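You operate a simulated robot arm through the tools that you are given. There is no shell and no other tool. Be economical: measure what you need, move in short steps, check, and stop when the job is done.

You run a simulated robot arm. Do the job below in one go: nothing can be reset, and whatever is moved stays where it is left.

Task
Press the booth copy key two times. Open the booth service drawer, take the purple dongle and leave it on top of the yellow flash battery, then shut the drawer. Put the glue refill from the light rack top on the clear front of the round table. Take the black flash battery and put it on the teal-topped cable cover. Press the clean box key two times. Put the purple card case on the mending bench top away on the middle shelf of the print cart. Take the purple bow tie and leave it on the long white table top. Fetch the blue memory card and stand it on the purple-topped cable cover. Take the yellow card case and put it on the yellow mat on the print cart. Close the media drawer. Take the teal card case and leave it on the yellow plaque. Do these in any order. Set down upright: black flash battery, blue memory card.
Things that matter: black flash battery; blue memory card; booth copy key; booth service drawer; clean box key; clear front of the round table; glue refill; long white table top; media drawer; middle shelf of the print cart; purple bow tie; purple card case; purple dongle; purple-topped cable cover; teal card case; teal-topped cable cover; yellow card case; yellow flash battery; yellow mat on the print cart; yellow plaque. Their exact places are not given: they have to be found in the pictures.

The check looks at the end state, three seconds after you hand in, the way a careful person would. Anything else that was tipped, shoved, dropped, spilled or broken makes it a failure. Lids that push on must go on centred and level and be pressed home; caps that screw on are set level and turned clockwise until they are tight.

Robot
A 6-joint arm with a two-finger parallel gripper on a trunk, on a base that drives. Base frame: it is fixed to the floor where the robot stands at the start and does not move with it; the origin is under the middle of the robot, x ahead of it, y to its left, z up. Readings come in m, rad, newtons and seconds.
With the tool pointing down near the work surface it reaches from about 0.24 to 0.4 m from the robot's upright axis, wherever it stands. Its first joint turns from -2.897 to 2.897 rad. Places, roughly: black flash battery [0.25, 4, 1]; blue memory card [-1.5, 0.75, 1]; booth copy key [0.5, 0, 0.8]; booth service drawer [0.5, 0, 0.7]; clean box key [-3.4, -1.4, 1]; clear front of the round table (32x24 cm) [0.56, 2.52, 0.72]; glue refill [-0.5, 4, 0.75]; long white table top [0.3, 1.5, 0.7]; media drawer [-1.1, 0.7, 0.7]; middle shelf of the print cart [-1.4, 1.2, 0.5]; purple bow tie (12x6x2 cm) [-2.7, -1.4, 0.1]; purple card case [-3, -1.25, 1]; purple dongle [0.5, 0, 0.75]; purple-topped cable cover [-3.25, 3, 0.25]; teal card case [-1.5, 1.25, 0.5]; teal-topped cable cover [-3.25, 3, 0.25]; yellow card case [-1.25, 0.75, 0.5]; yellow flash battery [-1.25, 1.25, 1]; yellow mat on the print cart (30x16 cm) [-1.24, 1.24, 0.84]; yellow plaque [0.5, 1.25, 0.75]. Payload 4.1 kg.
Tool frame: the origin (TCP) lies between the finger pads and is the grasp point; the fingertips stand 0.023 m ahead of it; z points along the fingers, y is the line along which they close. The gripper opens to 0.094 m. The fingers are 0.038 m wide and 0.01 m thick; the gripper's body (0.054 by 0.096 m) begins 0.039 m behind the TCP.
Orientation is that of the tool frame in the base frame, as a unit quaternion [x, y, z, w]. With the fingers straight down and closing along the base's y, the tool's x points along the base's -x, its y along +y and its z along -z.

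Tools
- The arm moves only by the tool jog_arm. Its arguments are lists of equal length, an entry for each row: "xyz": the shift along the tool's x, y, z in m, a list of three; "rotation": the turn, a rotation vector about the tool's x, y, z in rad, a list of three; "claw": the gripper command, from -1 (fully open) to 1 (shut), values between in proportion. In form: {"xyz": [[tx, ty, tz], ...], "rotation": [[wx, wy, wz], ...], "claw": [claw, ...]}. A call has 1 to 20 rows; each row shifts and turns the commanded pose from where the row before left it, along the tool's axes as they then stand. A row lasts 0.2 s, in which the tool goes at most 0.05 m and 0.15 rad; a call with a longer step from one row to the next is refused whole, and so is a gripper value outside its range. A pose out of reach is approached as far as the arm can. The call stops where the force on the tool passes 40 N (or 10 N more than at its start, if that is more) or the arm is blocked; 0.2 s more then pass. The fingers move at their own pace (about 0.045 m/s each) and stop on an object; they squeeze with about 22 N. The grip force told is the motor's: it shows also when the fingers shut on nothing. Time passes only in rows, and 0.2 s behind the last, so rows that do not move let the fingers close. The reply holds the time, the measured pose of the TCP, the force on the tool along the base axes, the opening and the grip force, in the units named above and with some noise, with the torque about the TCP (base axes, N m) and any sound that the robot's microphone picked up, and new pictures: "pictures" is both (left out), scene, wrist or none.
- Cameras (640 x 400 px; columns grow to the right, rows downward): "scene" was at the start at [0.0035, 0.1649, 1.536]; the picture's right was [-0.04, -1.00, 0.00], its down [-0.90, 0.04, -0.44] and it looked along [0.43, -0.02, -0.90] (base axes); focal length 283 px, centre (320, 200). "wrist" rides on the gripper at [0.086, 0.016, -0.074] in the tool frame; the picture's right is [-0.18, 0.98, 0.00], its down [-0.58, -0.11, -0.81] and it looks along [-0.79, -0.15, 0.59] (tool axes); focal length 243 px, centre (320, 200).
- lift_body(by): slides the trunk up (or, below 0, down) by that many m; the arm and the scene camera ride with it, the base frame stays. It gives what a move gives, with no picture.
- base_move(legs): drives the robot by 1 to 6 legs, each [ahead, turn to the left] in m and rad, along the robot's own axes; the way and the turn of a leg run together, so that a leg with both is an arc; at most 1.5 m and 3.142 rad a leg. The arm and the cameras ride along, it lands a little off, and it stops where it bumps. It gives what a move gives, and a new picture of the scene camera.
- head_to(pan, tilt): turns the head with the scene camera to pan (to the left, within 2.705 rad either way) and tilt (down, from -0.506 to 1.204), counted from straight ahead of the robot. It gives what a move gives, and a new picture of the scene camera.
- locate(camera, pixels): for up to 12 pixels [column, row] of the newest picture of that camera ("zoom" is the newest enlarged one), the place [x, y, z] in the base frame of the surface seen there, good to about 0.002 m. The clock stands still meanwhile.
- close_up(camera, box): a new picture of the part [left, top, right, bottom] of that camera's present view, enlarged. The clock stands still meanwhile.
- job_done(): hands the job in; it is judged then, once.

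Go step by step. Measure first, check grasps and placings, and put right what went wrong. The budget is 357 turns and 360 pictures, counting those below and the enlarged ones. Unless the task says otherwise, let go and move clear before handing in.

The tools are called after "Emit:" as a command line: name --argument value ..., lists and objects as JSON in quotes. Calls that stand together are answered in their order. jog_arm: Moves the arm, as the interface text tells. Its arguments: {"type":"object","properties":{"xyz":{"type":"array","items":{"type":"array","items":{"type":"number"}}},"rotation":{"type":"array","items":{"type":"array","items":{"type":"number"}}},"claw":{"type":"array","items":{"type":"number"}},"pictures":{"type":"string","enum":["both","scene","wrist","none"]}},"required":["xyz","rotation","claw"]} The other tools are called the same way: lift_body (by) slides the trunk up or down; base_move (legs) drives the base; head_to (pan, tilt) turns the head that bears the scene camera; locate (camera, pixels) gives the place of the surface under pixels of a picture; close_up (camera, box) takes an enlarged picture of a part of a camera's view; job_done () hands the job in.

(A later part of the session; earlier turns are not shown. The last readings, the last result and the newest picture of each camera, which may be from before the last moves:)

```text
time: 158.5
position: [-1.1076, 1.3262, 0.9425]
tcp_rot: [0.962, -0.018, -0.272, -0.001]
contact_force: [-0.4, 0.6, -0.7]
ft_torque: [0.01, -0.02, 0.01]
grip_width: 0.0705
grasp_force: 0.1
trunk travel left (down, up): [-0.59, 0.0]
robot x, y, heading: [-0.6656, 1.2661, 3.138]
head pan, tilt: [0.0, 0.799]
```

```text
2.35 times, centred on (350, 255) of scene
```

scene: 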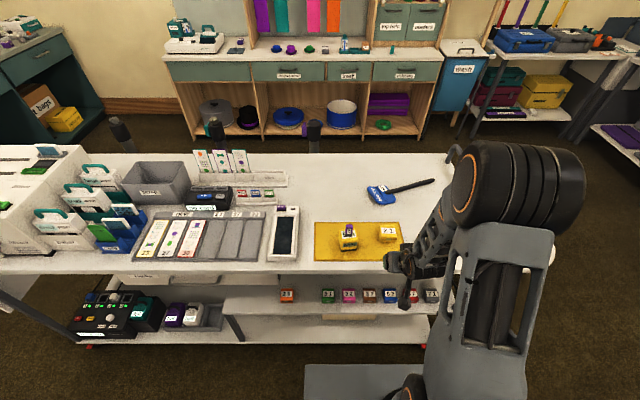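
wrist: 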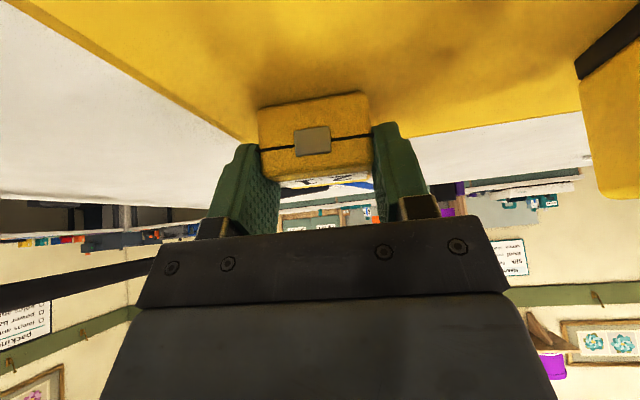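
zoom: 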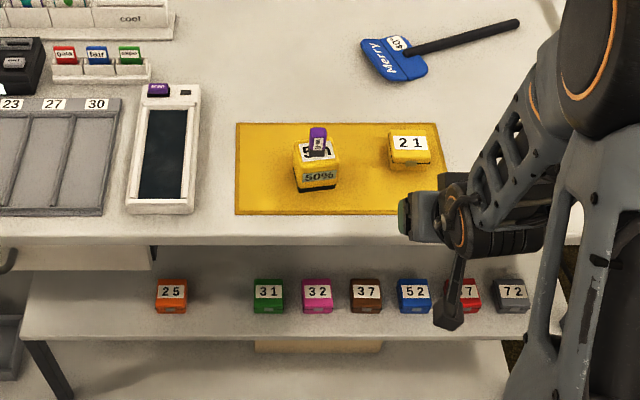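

Yellow case "21" now stands on the mat. The teal case "23" is deep on the shelf behind case 31, so I want the wrist camera on top of the gripper there; I'll test rolling the tool half a turn the other way.

Emit:
jog_arm --xyz '[[0, 0, -0.02], [0, 0, 0], [0, 0, 0], [0, 0, 0], [0, 0, 0], [0, 0, 0], [0, 0, 0], [0, 0, 0], [0, 0, 0], [0, 0, 0], [0, 0, 0], [0, 0, 0], [0, 0, 0], [0, 0, 0], [0, 0, 0], [0, 0, 0], [0, 0, 0], [0, 0, 0], [0, 0, 0], [0, 0, 0]]' --rotation '[[0, 0, -0.15], [0, 0, -0.15], [0, 0, -0.15], [0, 0, -0.15], [0, 0, -0.15], [0, 0, -0.15], [0, 0, -0.15], [0, 0, -0.15], [0, 0, -0.15], [0, 0, -0.15], [0, 0, -0.15], [0, 0, -0.15], [0, 0, -0.15], [0, 0, -0.15], [0, 0, -0.15], [0, 0, -0.15], [0, 0, -0.15], [0, 0, -0.15], [0, 0, -0.15], [0, 0, -0.15]]' --claw '[-0.5, -0.5, -0.5, -0.5, -0.5, -0.5, -0.5, -0.5, -0.5, -0.5, -0.5, -0.5, -0.5, -0.5, -0.5, -0.5, -0.5, -0.5, -0.5, -0.5]' --pictures "none"

Emit:
jog_arm --xyz '[[0, 0, 0], [0, 0, 0], [0, 0, 0]]' --rotation '[[0, 0, -0.07], [0, 0, -0.07], [0, 0, 0]]' --claw '[-0.5, -0.5, -0.5]'

```text
time: 162.7
position: [-1.1567, 1.2878, 1.0885]
tcp_rot: [0.087, 0.959, -0.012, -0.271]
contact_force: [0.0, -0.6, -0.3]
ft_torque: [-0.02, -0.02, -0.01]
grip_width: 0.0706
grasp_force: 0.1
out of reach, approached as far as the arm can: row 1, 2, 3, 4, 5, 6, 7, 8, 9, 10, 11, 12, 13, 14, 15, 16, 17, 18, 19, 20
trunk travel left (down, up): [-0.59, 0.0]
robot x, y, heading: [-0.6649, 1.2648, 3.139]
head pan, tilt: [0.0, 0.799]
```

```text
time: 163.5
position: [-1.1566, 1.2722, 1.0865]
tcp_rot: [0.02, 0.962, 0.006, -0.272]
contact_force: [-0.2, 0.6, 0.2]
ft_torque: [-0.01, 0.02, -0.05]
grip_width: 0.0704
grasp_force: 0.0
out of reach, approached as far as the arm can: row 1, 2
trunk travel left (down, up): [-0.59, 0.0]
robot x, y, heading: [-0.6679, 1.2678, 3.139]
head pan, tilt: [0.0, 0.799]
```

scene: 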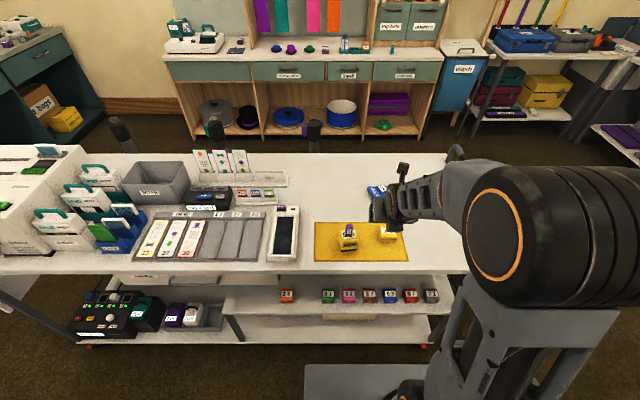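
wrist: 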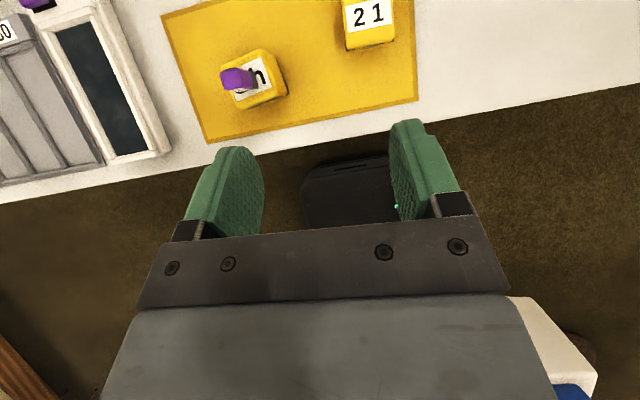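

The camera-on-top roll works. I'll shift the base sideways so the arm faces the teal case (y≈1.138), then pitch the tool up further.

Emit:
base_move --legs '[[0, 1.573], [0.127, 0], [0, -1.571]]'

Emit:
jog_arm --xyz '[[0, 0, 0], [0, 0, 0], [0, 0, 0], [0, 0, 0]]' --rotation '[[0, 0.14, -0.03], [0, 0.14, 0], [0, 0.14, 0], [0, 0, 0]]' --claw '[-0.6, -0.6, -0.6, -0.6]' --pictures "scene"

```text
time: 165.2
position: [-1.1416, 1.1289, 1.0856]
tcp_rot: [-0.122, 0.955, -0.036, -0.27]
contact_force: [0.1, 0.2, -0.4]
ft_torque: [-0.02, 0.0, 0.02]
grip_width: 0.0707
grasp_force: 0.0
trunk travel left (down, up): [-0.59, 0.0]
robot x, y, heading: [-0.6717, 1.2655, -2.86]
head pan, tilt: [0.0, 0.799]
stopped in leg 1: the robot was blocked; the commanded pose is now the measured one
```

scene: 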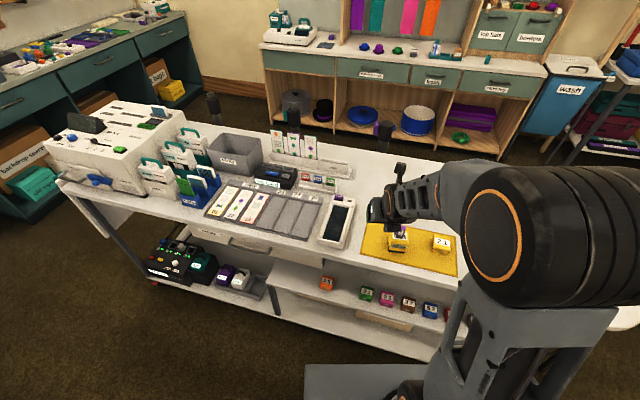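

```text
time: 166.2
position: [-1.1393, 1.1369, 1.081]
tcp_rot: [-0.122, 0.941, -0.015, -0.316]
contact_force: [-0.1, 0.9, 0.3]
ft_torque: [0.01, 0.05, -0.01]
grip_width: 0.0753
grasp_force: 0.1
out of reach, approached as far as the arm can: row 2, 3
trunk travel left (down, up): [-0.59, 0.0]
robot x, y, heading: [-0.673, 1.265, -2.862]
head pan, tilt: [0.0, 0.799]
```

scene: 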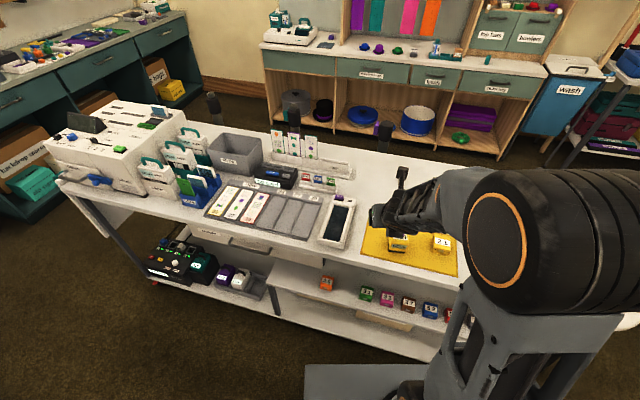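

The turn was blocked by something behind. I'll look around behind the robot before moving on.

Emit:
head_to --pan -2.4 --tilt 0.9

Emit:
head_to --pan 2.6 --tilt 0.9

```text
time: 168.4
position: [-1.139, 1.1353, 1.081]
tcp_rot: [-0.122, 0.94, -0.015, -0.318]
contact_force: [0.1, 0.3, -0.4]
ft_torque: [0.0, -0.04, 0.01]
grip_width: 0.0754
grasp_force: 0.1
trunk travel left (down, up): [-0.59, 0.0]
robot x, y, heading: [-0.6752, 1.2621, -2.858]
head pan, tilt: [-2.4, 0.901]
```

scene: 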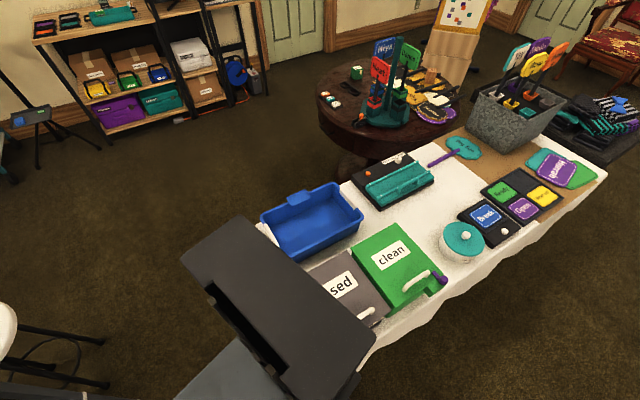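

```text
time: 172.3
position: [-1.139, 1.1367, 1.0827]
tcp_rot: [-0.123, 0.94, -0.016, -0.317]
contact_force: [-0.1, -0.2, 0.2]
ft_torque: [-0.01, 0.0, -0.01]
grip_width: 0.0754
grasp_force: 0.1
trunk travel left (down, up): [-0.59, 0.0]
robot x, y, heading: [-0.6727, 1.265, -2.857]
head pan, tilt: [2.601, 0.901]
```

scene: 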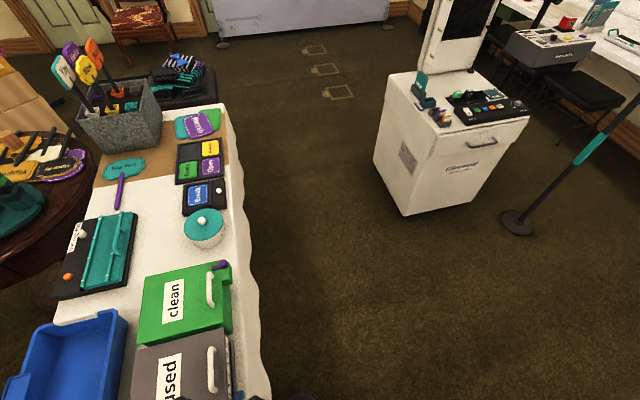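

Emit:
close_up --camera "scene" --box '[0, 230, 280, 400]'

Emit:
locate --camera "scene" --pixels '[[225, 335], [140, 350], [230, 295], [150, 270], [268, 380], [250, 270], [240, 250], [120, 315]]'

Emit:
head_to --pan -2.4 --tilt 0.9

Emit:
locate --camera "scene" --pixels '[[340, 285], [310, 265], [375, 320], [270, 310], [185, 250], [372, 345], [350, 350], [240, 225], [262, 222], [440, 320]]'

```text
2.29 times, centred on (140, 315) of scene
```

zoom: 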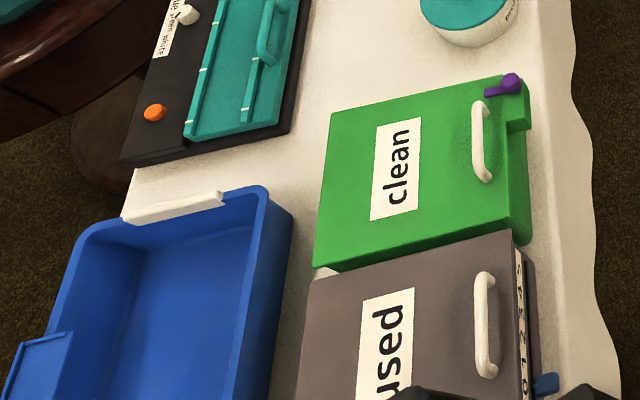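

```text
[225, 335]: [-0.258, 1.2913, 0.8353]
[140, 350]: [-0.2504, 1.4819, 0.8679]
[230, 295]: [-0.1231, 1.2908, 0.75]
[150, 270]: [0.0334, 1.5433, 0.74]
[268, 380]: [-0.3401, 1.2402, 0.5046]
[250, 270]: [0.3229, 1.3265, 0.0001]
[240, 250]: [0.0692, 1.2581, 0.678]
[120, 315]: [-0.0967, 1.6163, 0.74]
```

```text
time: 176.2
position: [-1.1388, 1.1358, 1.0814]
tcp_rot: [-0.124, 0.94, -0.016, -0.317]
contact_force: [-0.3, -0.3, -0.3]
ft_torque: [0.01, 0.0, -0.01]
grip_width: 0.0753
grasp_force: 0.1
trunk travel left (down, up): [-0.59, 0.0]
robot x, y, heading: [-0.6712, 1.2622, -2.859]
head pan, tilt: [-2.4, 0.901]
```

scene: 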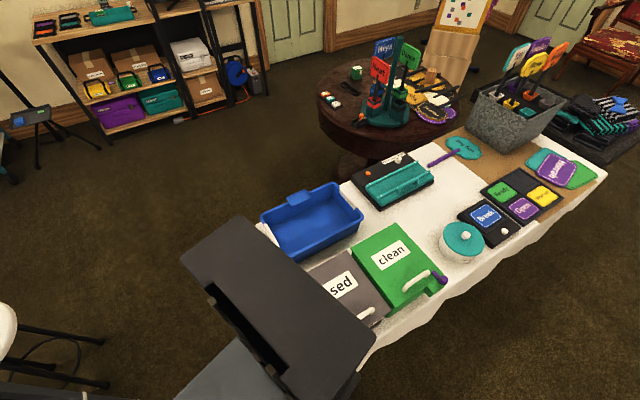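

```text
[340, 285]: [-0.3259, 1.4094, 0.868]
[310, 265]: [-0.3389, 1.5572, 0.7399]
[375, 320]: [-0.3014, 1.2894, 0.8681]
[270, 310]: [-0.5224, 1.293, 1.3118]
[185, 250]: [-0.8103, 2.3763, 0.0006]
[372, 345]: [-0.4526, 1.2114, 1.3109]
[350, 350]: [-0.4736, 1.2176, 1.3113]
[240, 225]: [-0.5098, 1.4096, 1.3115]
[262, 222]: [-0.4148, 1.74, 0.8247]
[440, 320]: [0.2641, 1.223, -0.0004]
```

The robot's rear mast (at x≈-0.45) touched the table edge. Nothing on the table seems moved. I'll go 0.09 ahead first for room, then turn, shift, and turn back.

Emit:
base_move --legs '[[0.09, 0], [0, 1.289], [0.095, 0], [0, -1.571]]'

Emit:
head_to --pan 0.0 --tilt 0.8

```text
time: 185.1
position: [-1.2412, 1.1519, 1.0816]
tcp_rot: [0.013, 0.948, 0.03, -0.316]
contact_force: [-0.1, 0.0, 0.1]
ft_torque: [-0.01, 0.01, 0.0]
grip_width: 0.0752
grasp_force: 0.0
trunk travel left (down, up): [-0.59, 0.0]
robot x, y, heading: [-0.7599, 1.1419, 3.14]
head pan, tilt: [-2.4, 0.901]
```

scene: 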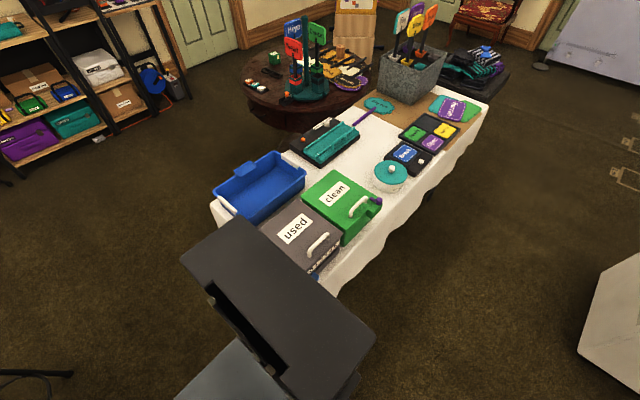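

```text
time: 187.3
position: [-1.2421, 1.1519, 1.0817]
tcp_rot: [0.012, 0.948, 0.029, -0.317]
contact_force: [-0.8, -0.8, 0.9]
ft_torque: [-0.03, -0.05, 0.0]
grip_width: 0.0751
grasp_force: 0.0
trunk travel left (down, up): [-0.59, 0.0]
robot x, y, heading: [-0.7585, 1.1437, 3.135]
head pan, tilt: [0.0, 0.799]
```

scene: 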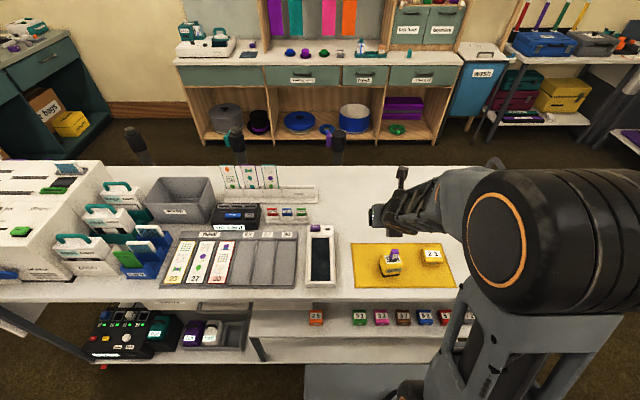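

I'm in place. I'll extend the arm 0.09 and pitch up again to see what tilt it reaches at this height.

Emit:
jog_arm --xyz '[[0.024, 0, 0.018], [0.024, 0, 0.018], [0.024, 0, 0.018], [0, 0, 0], [0, 0, 0], [0, 0, 0], [0, 0, 0]]' --rotation '[[0, 0, 0], [0, 0, 0], [0, 0, 0], [0, 0.1, 0], [0, 0.1, 0], [0, 0.1, 0], [0, 0, 0]]' --claw '[-0.6, -0.6, -0.6, -0.6, -0.6, -0.6, -0.6]'

```text
time: 188.9
position: [-1.3297, 1.1633, 1.0815]
tcp_rot: [0.017, 0.933, 0.048, -0.356]
contact_force: [0.8, 0.5, 1.2]
ft_torque: [0.01, -0.04, 0.05]
grip_width: 0.075
grasp_force: 0.0
out of reach, approached as far as the arm can: row 5, 6
trunk travel left (down, up): [-0.59, 0.0]
robot x, y, heading: [-0.7582, 1.1459, 3.141]
head pan, tilt: [0.0, 0.799]
```

scene: 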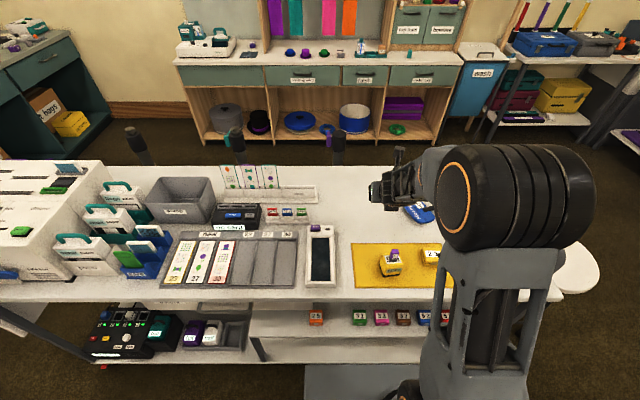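
wrist: 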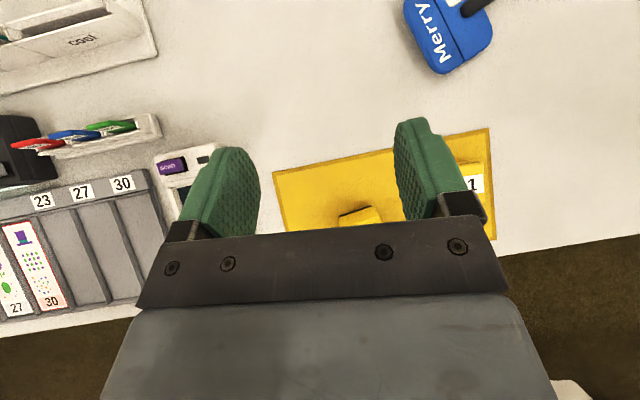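

Emit:
locate --camera "scene" --pixels '[[400, 152], [403, 165], [412, 170], [425, 155], [440, 155], [460, 150], [510, 150], [565, 160], [450, 200], [380, 192], [415, 200]]'

Emit:
close_up --camera "scene" --box '[360, 130, 600, 290]'

```text
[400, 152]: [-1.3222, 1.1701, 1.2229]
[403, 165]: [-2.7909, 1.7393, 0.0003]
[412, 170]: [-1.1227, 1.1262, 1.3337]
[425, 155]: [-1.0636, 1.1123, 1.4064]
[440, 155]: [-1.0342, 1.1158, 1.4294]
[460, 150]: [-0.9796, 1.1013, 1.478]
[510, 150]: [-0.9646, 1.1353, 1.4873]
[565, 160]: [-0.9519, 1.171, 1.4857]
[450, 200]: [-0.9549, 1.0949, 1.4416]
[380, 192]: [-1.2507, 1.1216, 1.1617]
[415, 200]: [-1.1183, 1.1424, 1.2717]
```

```text
2.50 times, centred on (480, 210) of scene
```

zoom: 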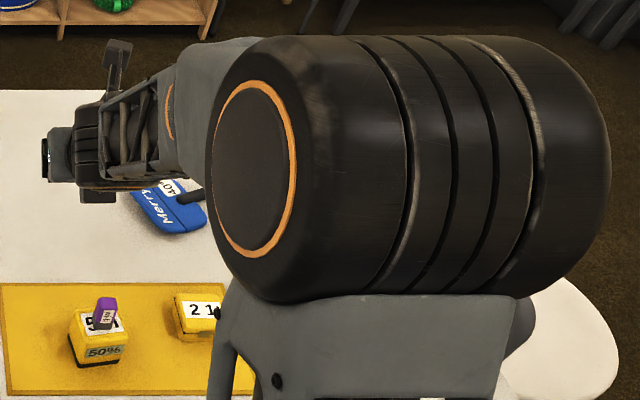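

At this reach the tilt is 42°, and the forearm geometry should just fit under the cart top (underside ≈0.82). I'll retract to ~0.44 reach with the roll/yaw corrected and slightly less pitch, to lower outside the cart.

Emit:
jog_arm --xyz '[[-0.024, -0.006, -0.022], [-0.024, -0.006, -0.022], [-0.024, -0.006, -0.022], [-0.024, -0.006, -0.022], [0, 0, 0]]' --rotation '[[0.1, -0.04, 0], [0, -0.04, 0], [0, -0.04, 0], [0, -0.04, 0], [0, 0, 0]]' --claw '[-0.6, -0.6, -0.6, -0.6, -0.6]' --pictures "none"

Emit:
base_move --legs '[[-0.085, 0]]'

```text
time: 190.1
position: [-1.2272, 1.1577, 1.0813]
tcp_rot: [-0.001, 0.959, -0.004, -0.283]
contact_force: [0.1, 0.4, -0.3]
ft_torque: [-0.01, -0.01, 0.0]
grip_width: 0.0751
grasp_force: 0.0
out of reach, approached as far as the arm can: row 1, 2, 3, 4
trunk travel left (down, up): [-0.59, 0.0]
robot x, y, heading: [-0.7605, 1.1456, 3.139]
head pan, tilt: [0.0, 0.799]
```

```text
time: 191.2
position: [-1.141, 1.1594, 1.081]
tcp_rot: [-0.001, 0.959, -0.004, -0.284]
contact_force: [0.4, -0.5, -0.2]
ft_torque: [0.02, -0.02, -0.01]
grip_width: 0.075
grasp_force: 0.0
trunk travel left (down, up): [-0.59, 0.0]
robot x, y, heading: [-0.6729, 1.1426, 3.144]
head pan, tilt: [0.0, 0.799]
```

scene: 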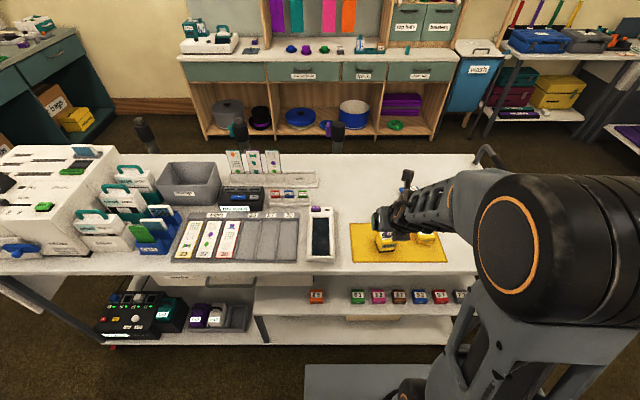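

Orientation is clean now (33° tilt). I'll retract another 0.07 so the camera clears the cart edge, and align y to 1.138.

Emit:
jog_arm --xyz '[[-0.03, -0.01, -0.019], [-0.03, -0.011, -0.019], [0, 0, 0]]' --rotation '[[0, 0, 0], [0, 0, 0], [0, 0, 0]]' --claw '[-0.6, -0.6, -0.6]' --pictures "none"

```text
time: 192.0
position: [-1.0753, 1.1421, 1.0781]
tcp_rot: [-0.002, 0.959, -0.009, -0.285]
contact_force: [0.2, -0.8, 0.2]
ft_torque: [-0.01, 0.0, 0.04]
grip_width: 0.0752
grasp_force: 0.0
out of reach, approached as far as the arm can: row 2
trunk travel left (down, up): [-0.59, 0.0]
robot x, y, heading: [-0.671, 1.1437, 3.143]
head pan, tilt: [0.0, 0.799]
```

Aligned at (-1.075, 1.142). Now I'll lower the trunk in two steps to bring the TCP to z≈0.555.

Emit:
lift_body --by -0.4

Emit:
lift_body --by -0.123

Emit:
head_to --pan 0.0 --tilt 0.5

Emit:
jog_arm --xyz '[[0, 0, 0]]' --rotation '[[0, 0, 0]]' --claw '[-0.6]' --pictures "wrist"

```text
time: 195.8
position: [-1.0759, 1.1417, 0.6783]
tcp_rot: [-0.002, 0.958, -0.008, -0.286]
contact_force: [0.4, -0.5, 0.1]
ft_torque: [-0.02, -0.02, 0.0]
grip_width: 0.075
grasp_force: 0.1
trunk travel left (down, up): [-0.19, 0.4]
robot x, y, heading: [-0.6709, 1.1436, 3.143]
head pan, tilt: [0.0, 0.799]
```

```text
time: 197.3
position: [-1.0758, 1.1417, 0.5548]
tcp_rot: [-0.002, 0.958, -0.008, -0.285]
contact_force: [0.7, -0.2, -0.4]
ft_torque: [-0.02, 0.0, 0.04]
grip_width: 0.0753
grasp_force: 0.0
trunk travel left (down, up): [-0.067, 0.523]
robot x, y, heading: [-0.6696, 1.1426, 3.135]
head pan, tilt: [0.0, 0.799]
```

```text
time: 198.2
position: [-1.0757, 1.1416, 0.5558]
tcp_rot: [-0.003, 0.958, -0.008, -0.286]
contact_force: [0.5, -0.4, 0.2]
ft_torque: [0.02, 0.01, 0.02]
grip_width: 0.0749
grasp_force: 0.0
trunk travel left (down, up): [-0.067, 0.523]
robot x, y, heading: [-0.6711, 1.1419, 3.142]
head pan, tilt: [0.0, 0.499]
```

scene: 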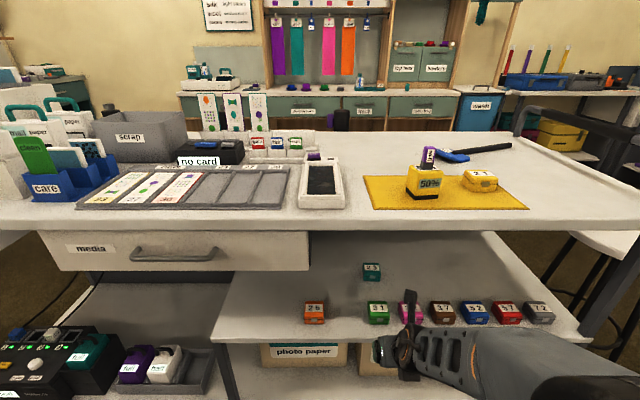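

```text
time: 198.6
position: [-1.0757, 1.142, 0.5555]
tcp_rot: [-0.002, 0.959, -0.008, -0.285]
contact_force: [0.5, 0.2, 0.0]
ft_torque: [-0.03, 0.0, 0.02]
grip_width: 0.0753
grasp_force: 0.0
trunk travel left (down, up): [-0.067, 0.523]
robot x, y, heading: [-0.6704, 1.1421, 3.145]
head pan, tilt: [0.0, 0.499]
```

wrist: 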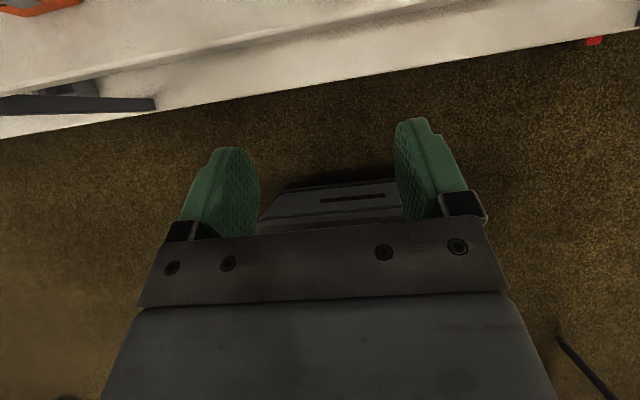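

The view under the cart top is clear. I'll measure the teal case, its neighbours, and the cart top's lower edge.

Emit:
close_up --camera "scene" --box '[290, 200, 450, 340]'

Emit:
locate --camera "scene" --pixels '[[371, 266], [371, 274], [364, 275], [380, 275], [372, 269], [378, 303], [371, 314], [388, 308], [303, 308], [324, 308], [400, 229], [400, 222]]'

```text
2.86 times, centred on (370, 270) of scene
```

zoom: 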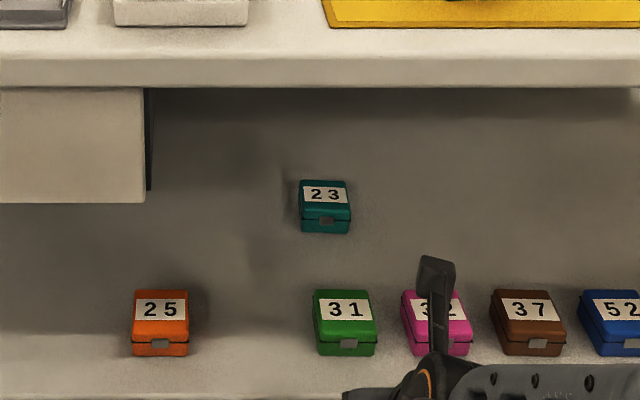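

```text
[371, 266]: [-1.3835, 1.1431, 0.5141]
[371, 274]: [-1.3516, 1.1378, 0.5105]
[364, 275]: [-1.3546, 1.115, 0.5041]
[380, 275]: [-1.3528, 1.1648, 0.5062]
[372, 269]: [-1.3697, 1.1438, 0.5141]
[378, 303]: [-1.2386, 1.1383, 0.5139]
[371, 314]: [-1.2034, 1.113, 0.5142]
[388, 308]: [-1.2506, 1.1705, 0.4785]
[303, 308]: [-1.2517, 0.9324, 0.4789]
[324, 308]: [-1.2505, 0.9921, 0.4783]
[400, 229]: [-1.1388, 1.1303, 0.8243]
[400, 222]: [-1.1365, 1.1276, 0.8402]
```

The teal case is centred at (-1.370, 1.140), top 0.514; the cart top's underside is ≈0.82. I'll drive 0.09 ahead, which brings the fingertips just above the front row.

Emit:
base_move --legs '[[0.09, 0]]'

Emit:
jog_arm --xyz '[[0.03, 0, 0.02], [0.03, 0, 0.02], [0, 0, 0]]' --rotation '[[0, 0.04, 0], [0, 0.04, 0], [0, 0, 0]]' --claw '[-0.6, -0.6, -0.6]'

```text
time: 199.7
position: [-1.1666, 1.1419, 0.5557]
tcp_rot: [-0.002, 0.959, -0.008, -0.285]
contact_force: [0.7, -0.6, 0.0]
ft_torque: [-0.01, 0.01, 0.03]
grip_width: 0.0753
grasp_force: 0.0
trunk travel left (down, up): [-0.067, 0.523]
robot x, y, heading: [-0.7636, 1.1423, 3.142]
head pan, tilt: [0.0, 0.499]
```

scene: 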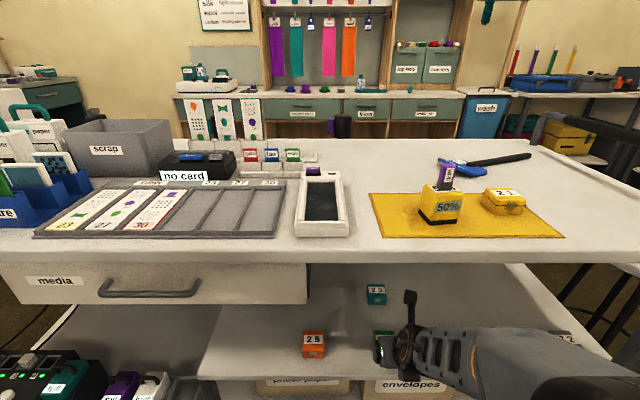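

```text
time: 200.5
position: [-1.2332, 1.1415, 0.5565]
tcp_rot: [-0.002, 0.947, -0.008, -0.32]
contact_force: [0.5, -0.2, 0.3]
ft_torque: [0.01, 0.03, -0.01]
grip_width: 0.0752
grasp_force: 0.1
out of reach, approached as far as the arm can: row 2
trunk travel left (down, up): [-0.067, 0.523]
robot x, y, heading: [-0.7633, 1.143, 3.141]
head pan, tilt: [0.0, 0.499]
```

scene: 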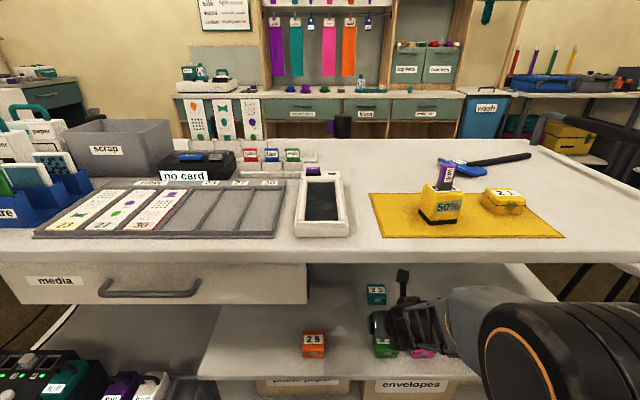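
wrist: 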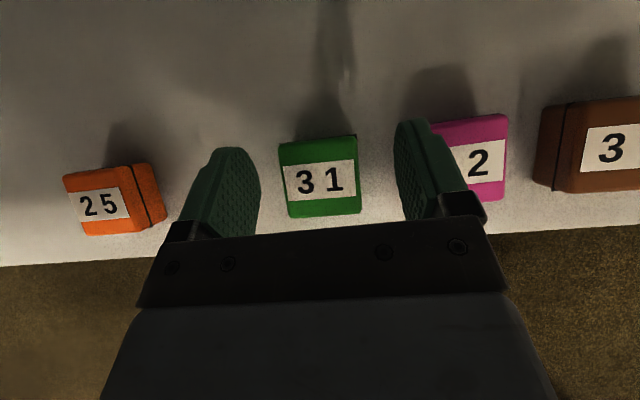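

Passing above case 31 cleanly. Continue forward 0.07 at the same height.

Emit:
jog_arm --xyz '[[0.0265, 0, 0.0225], [0.026, 0, 0.023], [0, 0, 0]]' --rotation '[[0, 0.035, 0], [0, 0.03, 0], [0, 0, 0]]' --claw '[-0.6, -0.6, -0.6]'

Emit:
close_up --camera "scene" --box '[290, 220, 530, 380]'

```text
time: 201.3
position: [-1.2834, 1.1396, 0.5535]
tcp_rot: [-0.001, 0.935, -0.008, -0.354]
contact_force: [-0.5, -0.9, -0.7]
ft_torque: [-0.02, 0.01, 0.0]
grip_width: 0.0752
grasp_force: 0.0
out of reach, approached as far as the arm can: row 1
trunk travel left (down, up): [-0.067, 0.523]
robot x, y, heading: [-0.7628, 1.1474, 3.141]
head pan, tilt: [0.0, 0.499]
```

scene: 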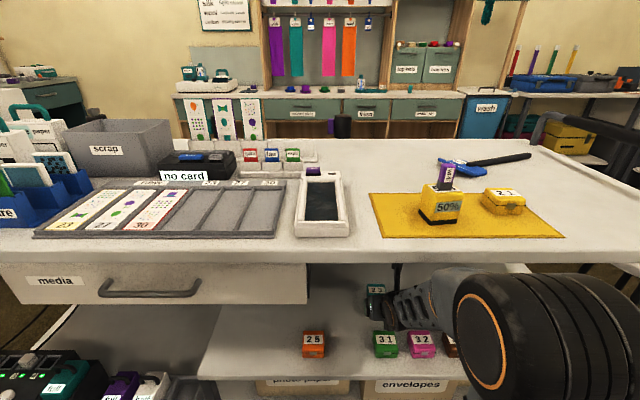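
wrist: 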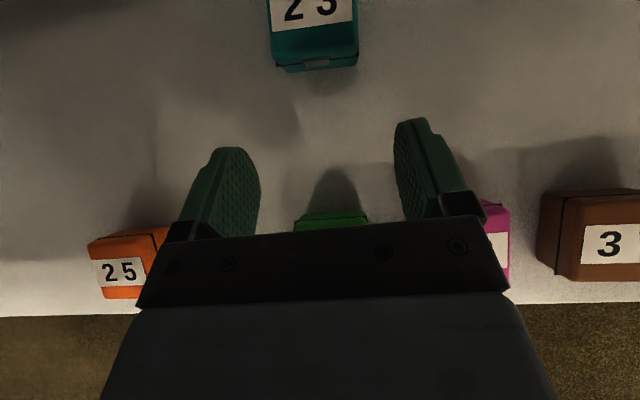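

```text
2.50 times, centred on (410, 300) of scene
```

zoom: 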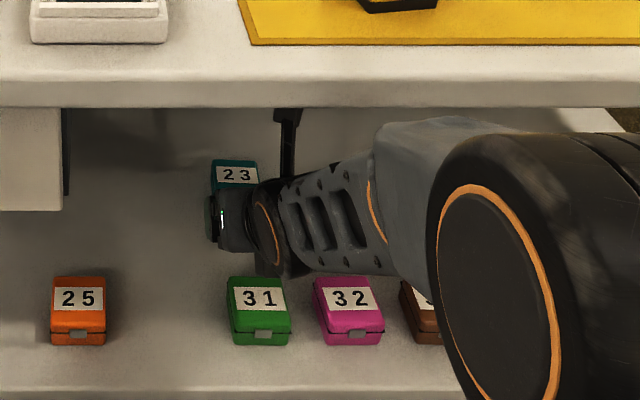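

Emit:
locate --camera "zoom" --pixels '[[380, 128], [430, 120], [500, 128], [560, 140], [285, 112], [350, 160]]'

```text
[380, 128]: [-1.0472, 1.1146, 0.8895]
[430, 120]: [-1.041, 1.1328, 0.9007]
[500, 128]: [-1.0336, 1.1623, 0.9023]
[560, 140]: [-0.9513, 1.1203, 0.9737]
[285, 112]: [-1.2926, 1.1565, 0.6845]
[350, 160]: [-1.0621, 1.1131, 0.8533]
```

The forearm gets flatter as the arm extends, leaving room under the cart edge. I'll continue with the arm: 0.045 forward.

Emit:
jog_arm --xyz '[[0.018, 0, 0.0165], [0.018, 0, 0.0165], [0, 0, 0]]' --rotation '[[0, 0.02, 0], [0, 0.02, 0], [0, 0, 0]]' --claw '[-0.65, -0.65, -0.65]'

Emit:
close_up --camera "scene" --box '[290, 220, 530, 380]'

Emit:
locate --camera "zoom" --pixels '[[340, 140], [380, 128], [430, 120], [500, 128], [300, 160]]'

```text
time: 202.1
position: [-1.3291, 1.1385, 0.554]
tcp_rot: [-0.002, 0.928, -0.009, -0.372]
contact_force: [-0.8, -0.2, 0.3]
ft_torque: [-0.02, 0.0, -0.04]
grip_width: 0.0775
grasp_force: 0.0
trunk travel left (down, up): [-0.067, 0.523]
robot x, y, heading: [-0.7587, 1.1429, 3.139]
head pan, tilt: [0.0, 0.499]
```

scene: 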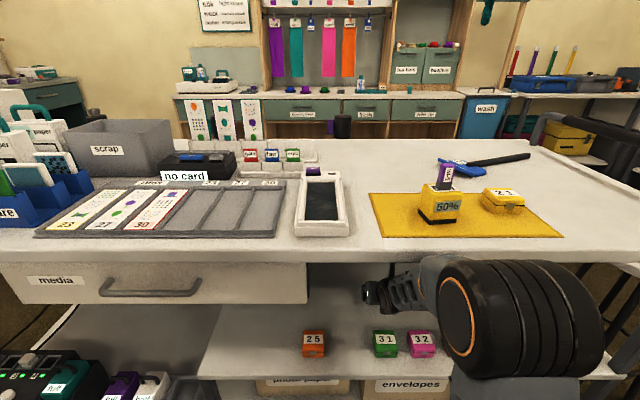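
wrist: 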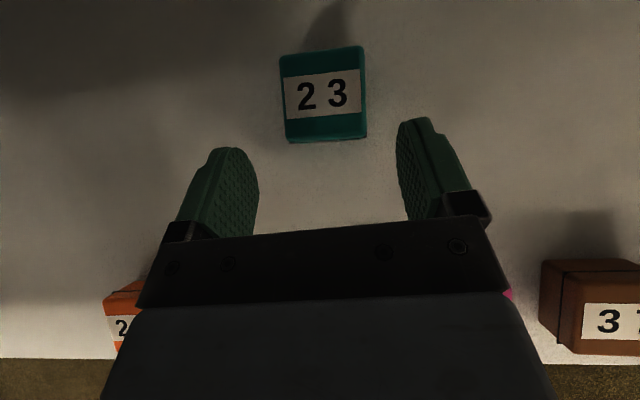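

```text
2.50 times, centred on (410, 300) of scene
```

zoom: 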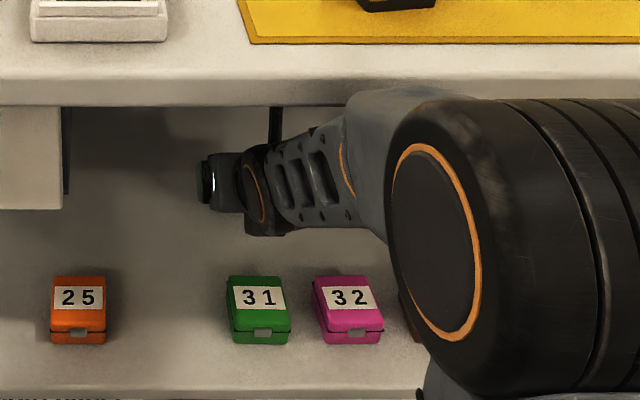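

```text
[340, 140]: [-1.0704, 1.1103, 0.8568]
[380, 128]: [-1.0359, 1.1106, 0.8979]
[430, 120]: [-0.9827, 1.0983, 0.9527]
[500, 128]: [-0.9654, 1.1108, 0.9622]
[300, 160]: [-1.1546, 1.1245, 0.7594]
```

The forearm is near the cart's lower edge, so I'll lower with the trunk first (fingers straddle the case), then go the last bit forward.

Emit:
lift_body --by -0.033

Emit:
jog_arm --xyz '[[0.0135, 0, 0.012], [0.0135, 0, 0.012], [0, 0, 0]]' --rotation '[[0, 0.015, 0], [0, 0.015, 0], [0, 0, 0]]' --claw '[-0.65, -0.65, -0.65]'

Emit:
close_up --camera "scene" --box '[290, 220, 530, 380]'

```text
time: 202.8
position: [-1.3339, 1.1385, 0.5212]
tcp_rot: [-0.001, 0.928, -0.008, -0.372]
contact_force: [-1.2, 0.5, 0.1]
ft_torque: [-0.02, 0.01, 0.01]
grip_width: 0.0776
grasp_force: 0.0
trunk travel left (down, up): [-0.034, 0.556]
robot x, y, heading: [-0.7624, 1.1417, 3.138]
head pan, tilt: [0.0, 0.499]
```

```text
time: 203.6
position: [-1.3697, 1.1388, 0.5233]
tcp_rot: [-0.002, 0.923, -0.009, -0.386]
contact_force: [-0.7, 0.5, 0.0]
ft_torque: [-0.04, -0.02, 0.02]
grip_width: 0.0777
grasp_force: 0.2
trunk travel left (down, up): [-0.034, 0.556]
robot x, y, heading: [-0.7623, 1.1437, 3.143]
head pan, tilt: [0.0, 0.499]
```

scene: 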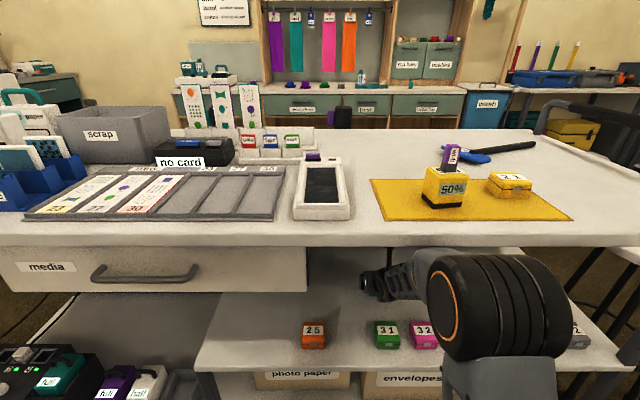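
wrist: 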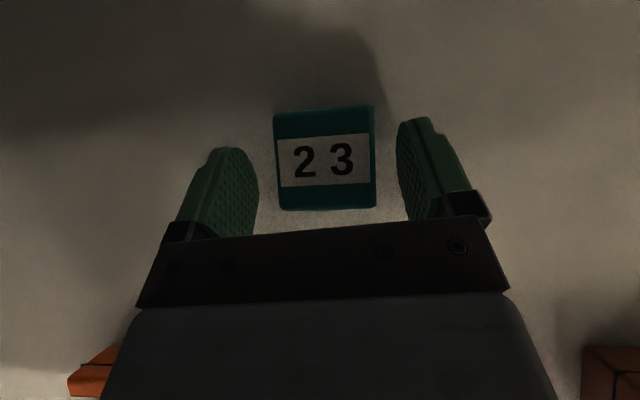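

```text
2.50 times, centred on (410, 300) of scene
```

zoom: 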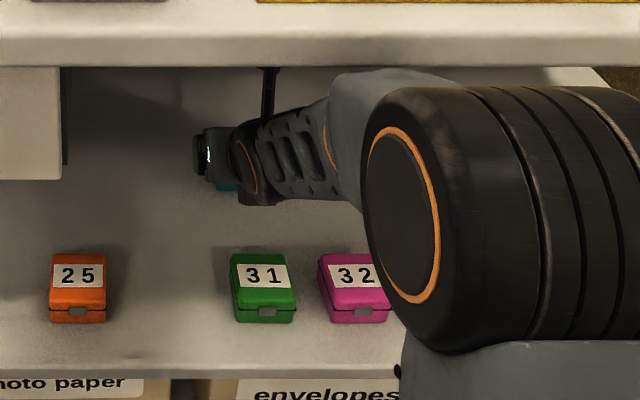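

The case is between the fingers. I'll lower 6 mm by the trunk and close.

Emit:
lift_body --by -0.006

Emit:
jog_arm --xyz '[[0, 0, 0], [0, 0, 0], [0, 0, 0], [0, 0, 0]]' --rotation '[[0, 0, 0], [0, 0, 0], [0, 0, 0], [0, 0, 0]]' --claw '[1, 1, 1, 1]' --pictures "wrist"

```text
time: 204.2
position: [-1.3684, 1.139, 0.5165]
tcp_rot: [-0.001, 0.923, -0.009, -0.386]
contact_force: [0.6, 0.1, -0.2]
ft_torque: [0.01, 0.0, -0.01]
grip_width: 0.0777
grasp_force: 0.0
trunk travel left (down, up): [-0.028, 0.562]
robot x, y, heading: [-0.7642, 1.1494, 3.14]
head pan, tilt: [0.0, 0.499]
```

```text
time: 205.2
position: [-1.3692, 1.1386, 0.5168]
tcp_rot: [-0.001, 0.922, -0.009, -0.386]
contact_force: [0.1, 0.6, 0.7]
ft_torque: [0.03, 0.02, 0.01]
grip_width: 0.0514
grasp_force: 22.1
trunk travel left (down, up): [-0.028, 0.562]
robot x, y, heading: [-0.7614, 1.1463, 3.142]
head pan, tilt: [0.0, 0.499]
```

wrist: 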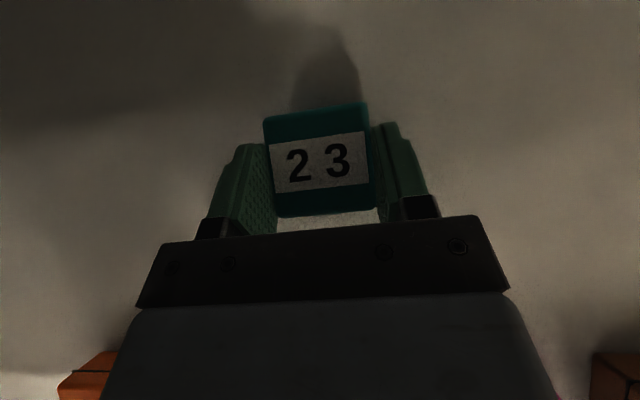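

Gripped (0.0514). I'll ease it up 1 cm and back 7 cm (still behind case 31), then raise with the trunk.

Emit:
lift_body --by 0.008

Emit:
jog_arm --xyz '[[-0.0165, 0, -0.0185], [-0.0165, 0, -0.0185], [-0.0165, 0, -0.0185], [0, 0, 0]]' --rotation '[[0, -0.02, 0], [0, -0.025, 0], [0, -0.025, 0], [0, 0, 0]]' --claw '[1, 1, 1, 1]' --pictures "wrist"

```text
time: 205.8
position: [-1.3689, 1.1386, 0.5239]
tcp_rot: [-0.001, 0.923, -0.009, -0.386]
contact_force: [-1.0, -0.2, -1.0]
ft_torque: [-0.04, 0.02, 0.0]
grip_width: 0.0514
grasp_force: 22.1
trunk travel left (down, up): [-0.036, 0.554]
robot x, y, heading: [-0.7639, 1.1465, 3.14]
head pan, tilt: [0.0, 0.499]
```

```text
time: 206.8
position: [-1.2945, 1.1402, 0.5302]
tcp_rot: [-0.002, 0.936, -0.008, -0.353]
contact_force: [-0.2, -0.7, -1.4]
ft_torque: [0.0, 0.01, -0.01]
grip_width: 0.0515
grasp_force: 22.1
trunk travel left (down, up): [-0.036, 0.554]
robot x, y, heading: [-0.7641, 1.1417, 3.139]
head pan, tilt: [0.0, 0.499]
```

wrist: 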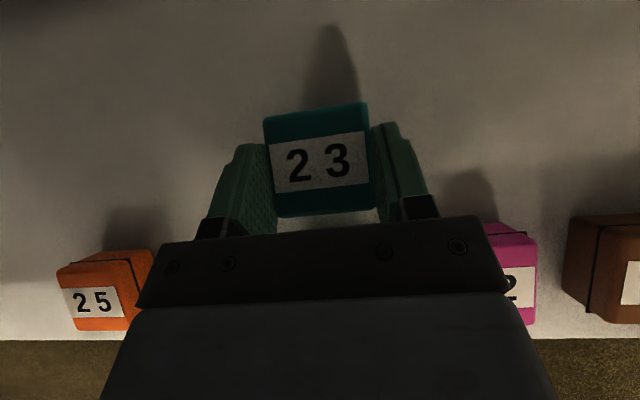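

Now raise 0.04 and withdraw over case 31.

Emit:
lift_body --by 0.038

Emit:
jog_arm --xyz '[[-0.024, 0, -0.0215], [-0.025, 0, -0.02], [-0.026, 0, -0.018], [-0.027, 0, -0.017], [0, 0, 0]]' --rotation '[[0, -0.035, 0], [0, -0.035, 0], [0, -0.035, 0], [0, -0.02, 0], [0, 0, 0]]' --claw '[1, 1, 1, 1, 1]'

```text
time: 207.6
position: [-1.2944, 1.1392, 0.569]
tcp_rot: [-0.002, 0.936, -0.008, -0.353]
contact_force: [0.2, -0.1, 0.2]
ft_torque: [0.01, -0.01, -0.02]
grip_width: 0.0511
grasp_force: 21.9
trunk travel left (down, up): [-0.074, 0.516]
robot x, y, heading: [-0.7628, 1.1432, 3.139]
head pan, tilt: [0.0, 0.499]
```

```text
time: 208.8
position: [-1.1913, 1.1388, 0.5658]
tcp_rot: [-0.004, 0.956, -0.011, -0.294]
contact_force: [-0.2, 0.5, -0.5]
ft_torque: [0.0, 0.01, -0.02]
grip_width: 0.0518
grasp_force: 22.1
out of reach, approached as far as the arm can: row 2, 3
trunk travel left (down, up): [-0.074, 0.516]
robot x, y, heading: [-0.7655, 1.1412, 3.138]
head pan, tilt: [0.0, 0.499]
```

scene: 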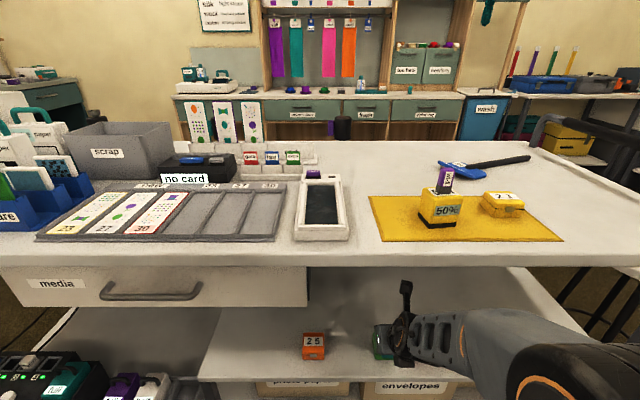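
wrist: 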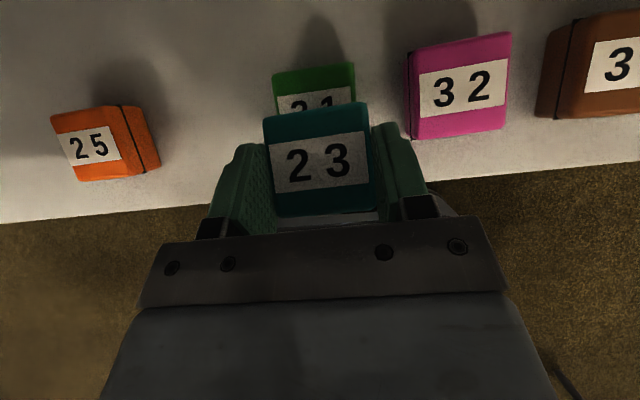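

Clear of the row. I'll back the base 0.1 m out, then raise the trunk 0.4.

Emit:
base_move --legs '[[-0.105, 0]]'

Emit:
lift_body --by 0.4

Emit:
head_to --pan 0.0 --tilt 0.7

```text
time: 210.1
position: [-1.0918, 1.1371, 0.5664]
tcp_rot: [-0.004, 0.955, -0.01, -0.295]
contact_force: [-0.2, -0.8, -0.6]
ft_torque: [0.0, -0.04, 0.0]
grip_width: 0.0516
grasp_force: 22.0
trunk travel left (down, up): [-0.074, 0.516]
robot x, y, heading: [-0.664, 1.1434, -3.141]
head pan, tilt: [0.0, 0.499]
stopped in leg 1: the robot was blocked; the commanded pose is now the measured one
```

scene: 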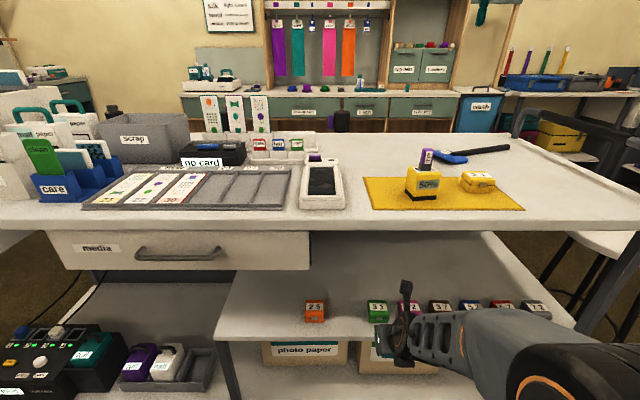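

```text
time: 211.7
position: [-1.0839, 1.1376, 0.6918]
tcp_rot: [-0.003, 0.96, -0.011, -0.279]
contact_force: [5.8, 0.7, -5.3]
ft_torque: [-0.07, 0.5, -0.07]
grip_width: 0.0512
grasp_force: 22.0
trunk travel left (down, up): [-0.207, 0.383]
robot x, y, heading: [-0.6616, 1.1467, -3.141]
head pan, tilt: [0.0, 0.499]
stopped: the force on the tool passed its limit at 57 N (the readings are from after the stop); the commanded pose is now the measured one
```

```text
time: 212.4
position: [-1.0846, 1.1368, 0.6922]
tcp_rot: [-0.004, 0.96, -0.012, -0.28]
contact_force: [9.3, 1.7, -7.3]
ft_torque: [-0.16, 0.75, -0.14]
grip_width: 0.0514
grasp_force: 21.9
trunk travel left (down, up): [-0.207, 0.383]
robot x, y, heading: [-0.6624, 1.1443, -3.138]
head pan, tilt: [0.0, 0.7]
```

scene: 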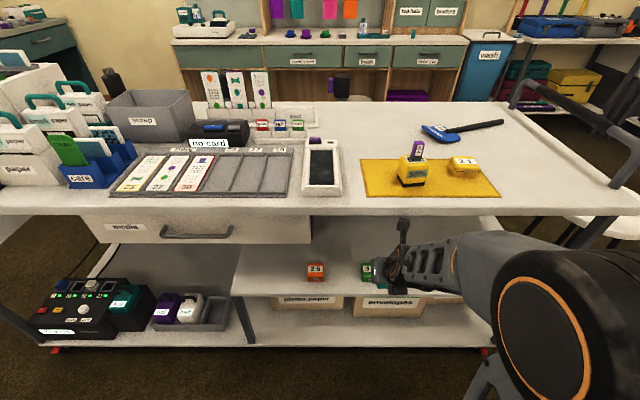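

The camera touched the cart top's underside while rising. I'll lower 3 cm, retract the arm 7 cm with less tilt, and try again.

Emit:
lift_body --by -0.03

Emit:
jog_arm --xyz '[[-0.02, 0, -0.012], [-0.021, 0, -0.01], [-0.022, 0, -0.008], [0, 0, 0]]' --rotation '[[0, -0.08, 0], [0, -0.08, 0], [0, -0.08, 0], [0, 0, 0]]' --claw '[1, 1, 1, 1]'

```text
time: 213.2
position: [-1.0853, 1.137, 0.6622]
tcp_rot: [-0.004, 0.96, -0.013, -0.281]
contact_force: [-0.3, -0.1, 0.2]
ft_torque: [-0.01, -0.01, -0.04]
grip_width: 0.0512
grasp_force: 22.3
trunk travel left (down, up): [-0.177, 0.413]
robot x, y, heading: [-0.6599, 1.1455, -3.138]
head pan, tilt: [0.0, 0.7]
```

```text
time: 214.2
position: [-1.0262, 1.1683, 0.6424]
tcp_rot: [-0.007, 0.986, -0.021, -0.167]
contact_force: [0.8, 0.1, -0.2]
ft_torque: [-0.02, -0.03, -0.01]
grip_width: 0.0513
grasp_force: 22.4
out of reach, approached as far as the arm can: row 1, 2, 3
trunk travel left (down, up): [-0.177, 0.413]
robot x, y, heading: [-0.6583, 1.1421, -3.139]
head pan, tilt: [0.0, 0.7]
```

scene: 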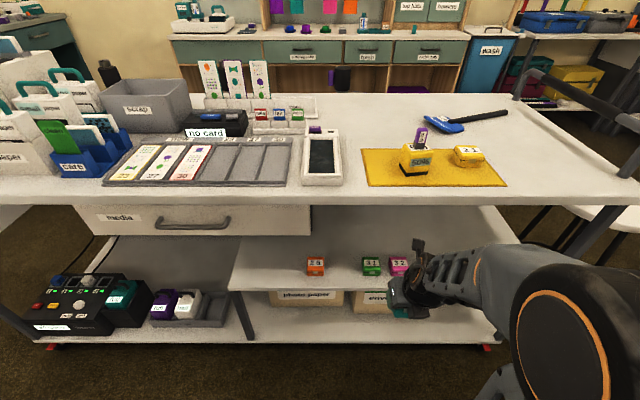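
wrist: 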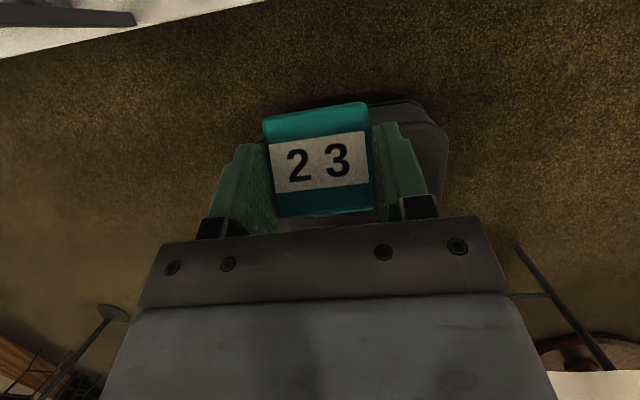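

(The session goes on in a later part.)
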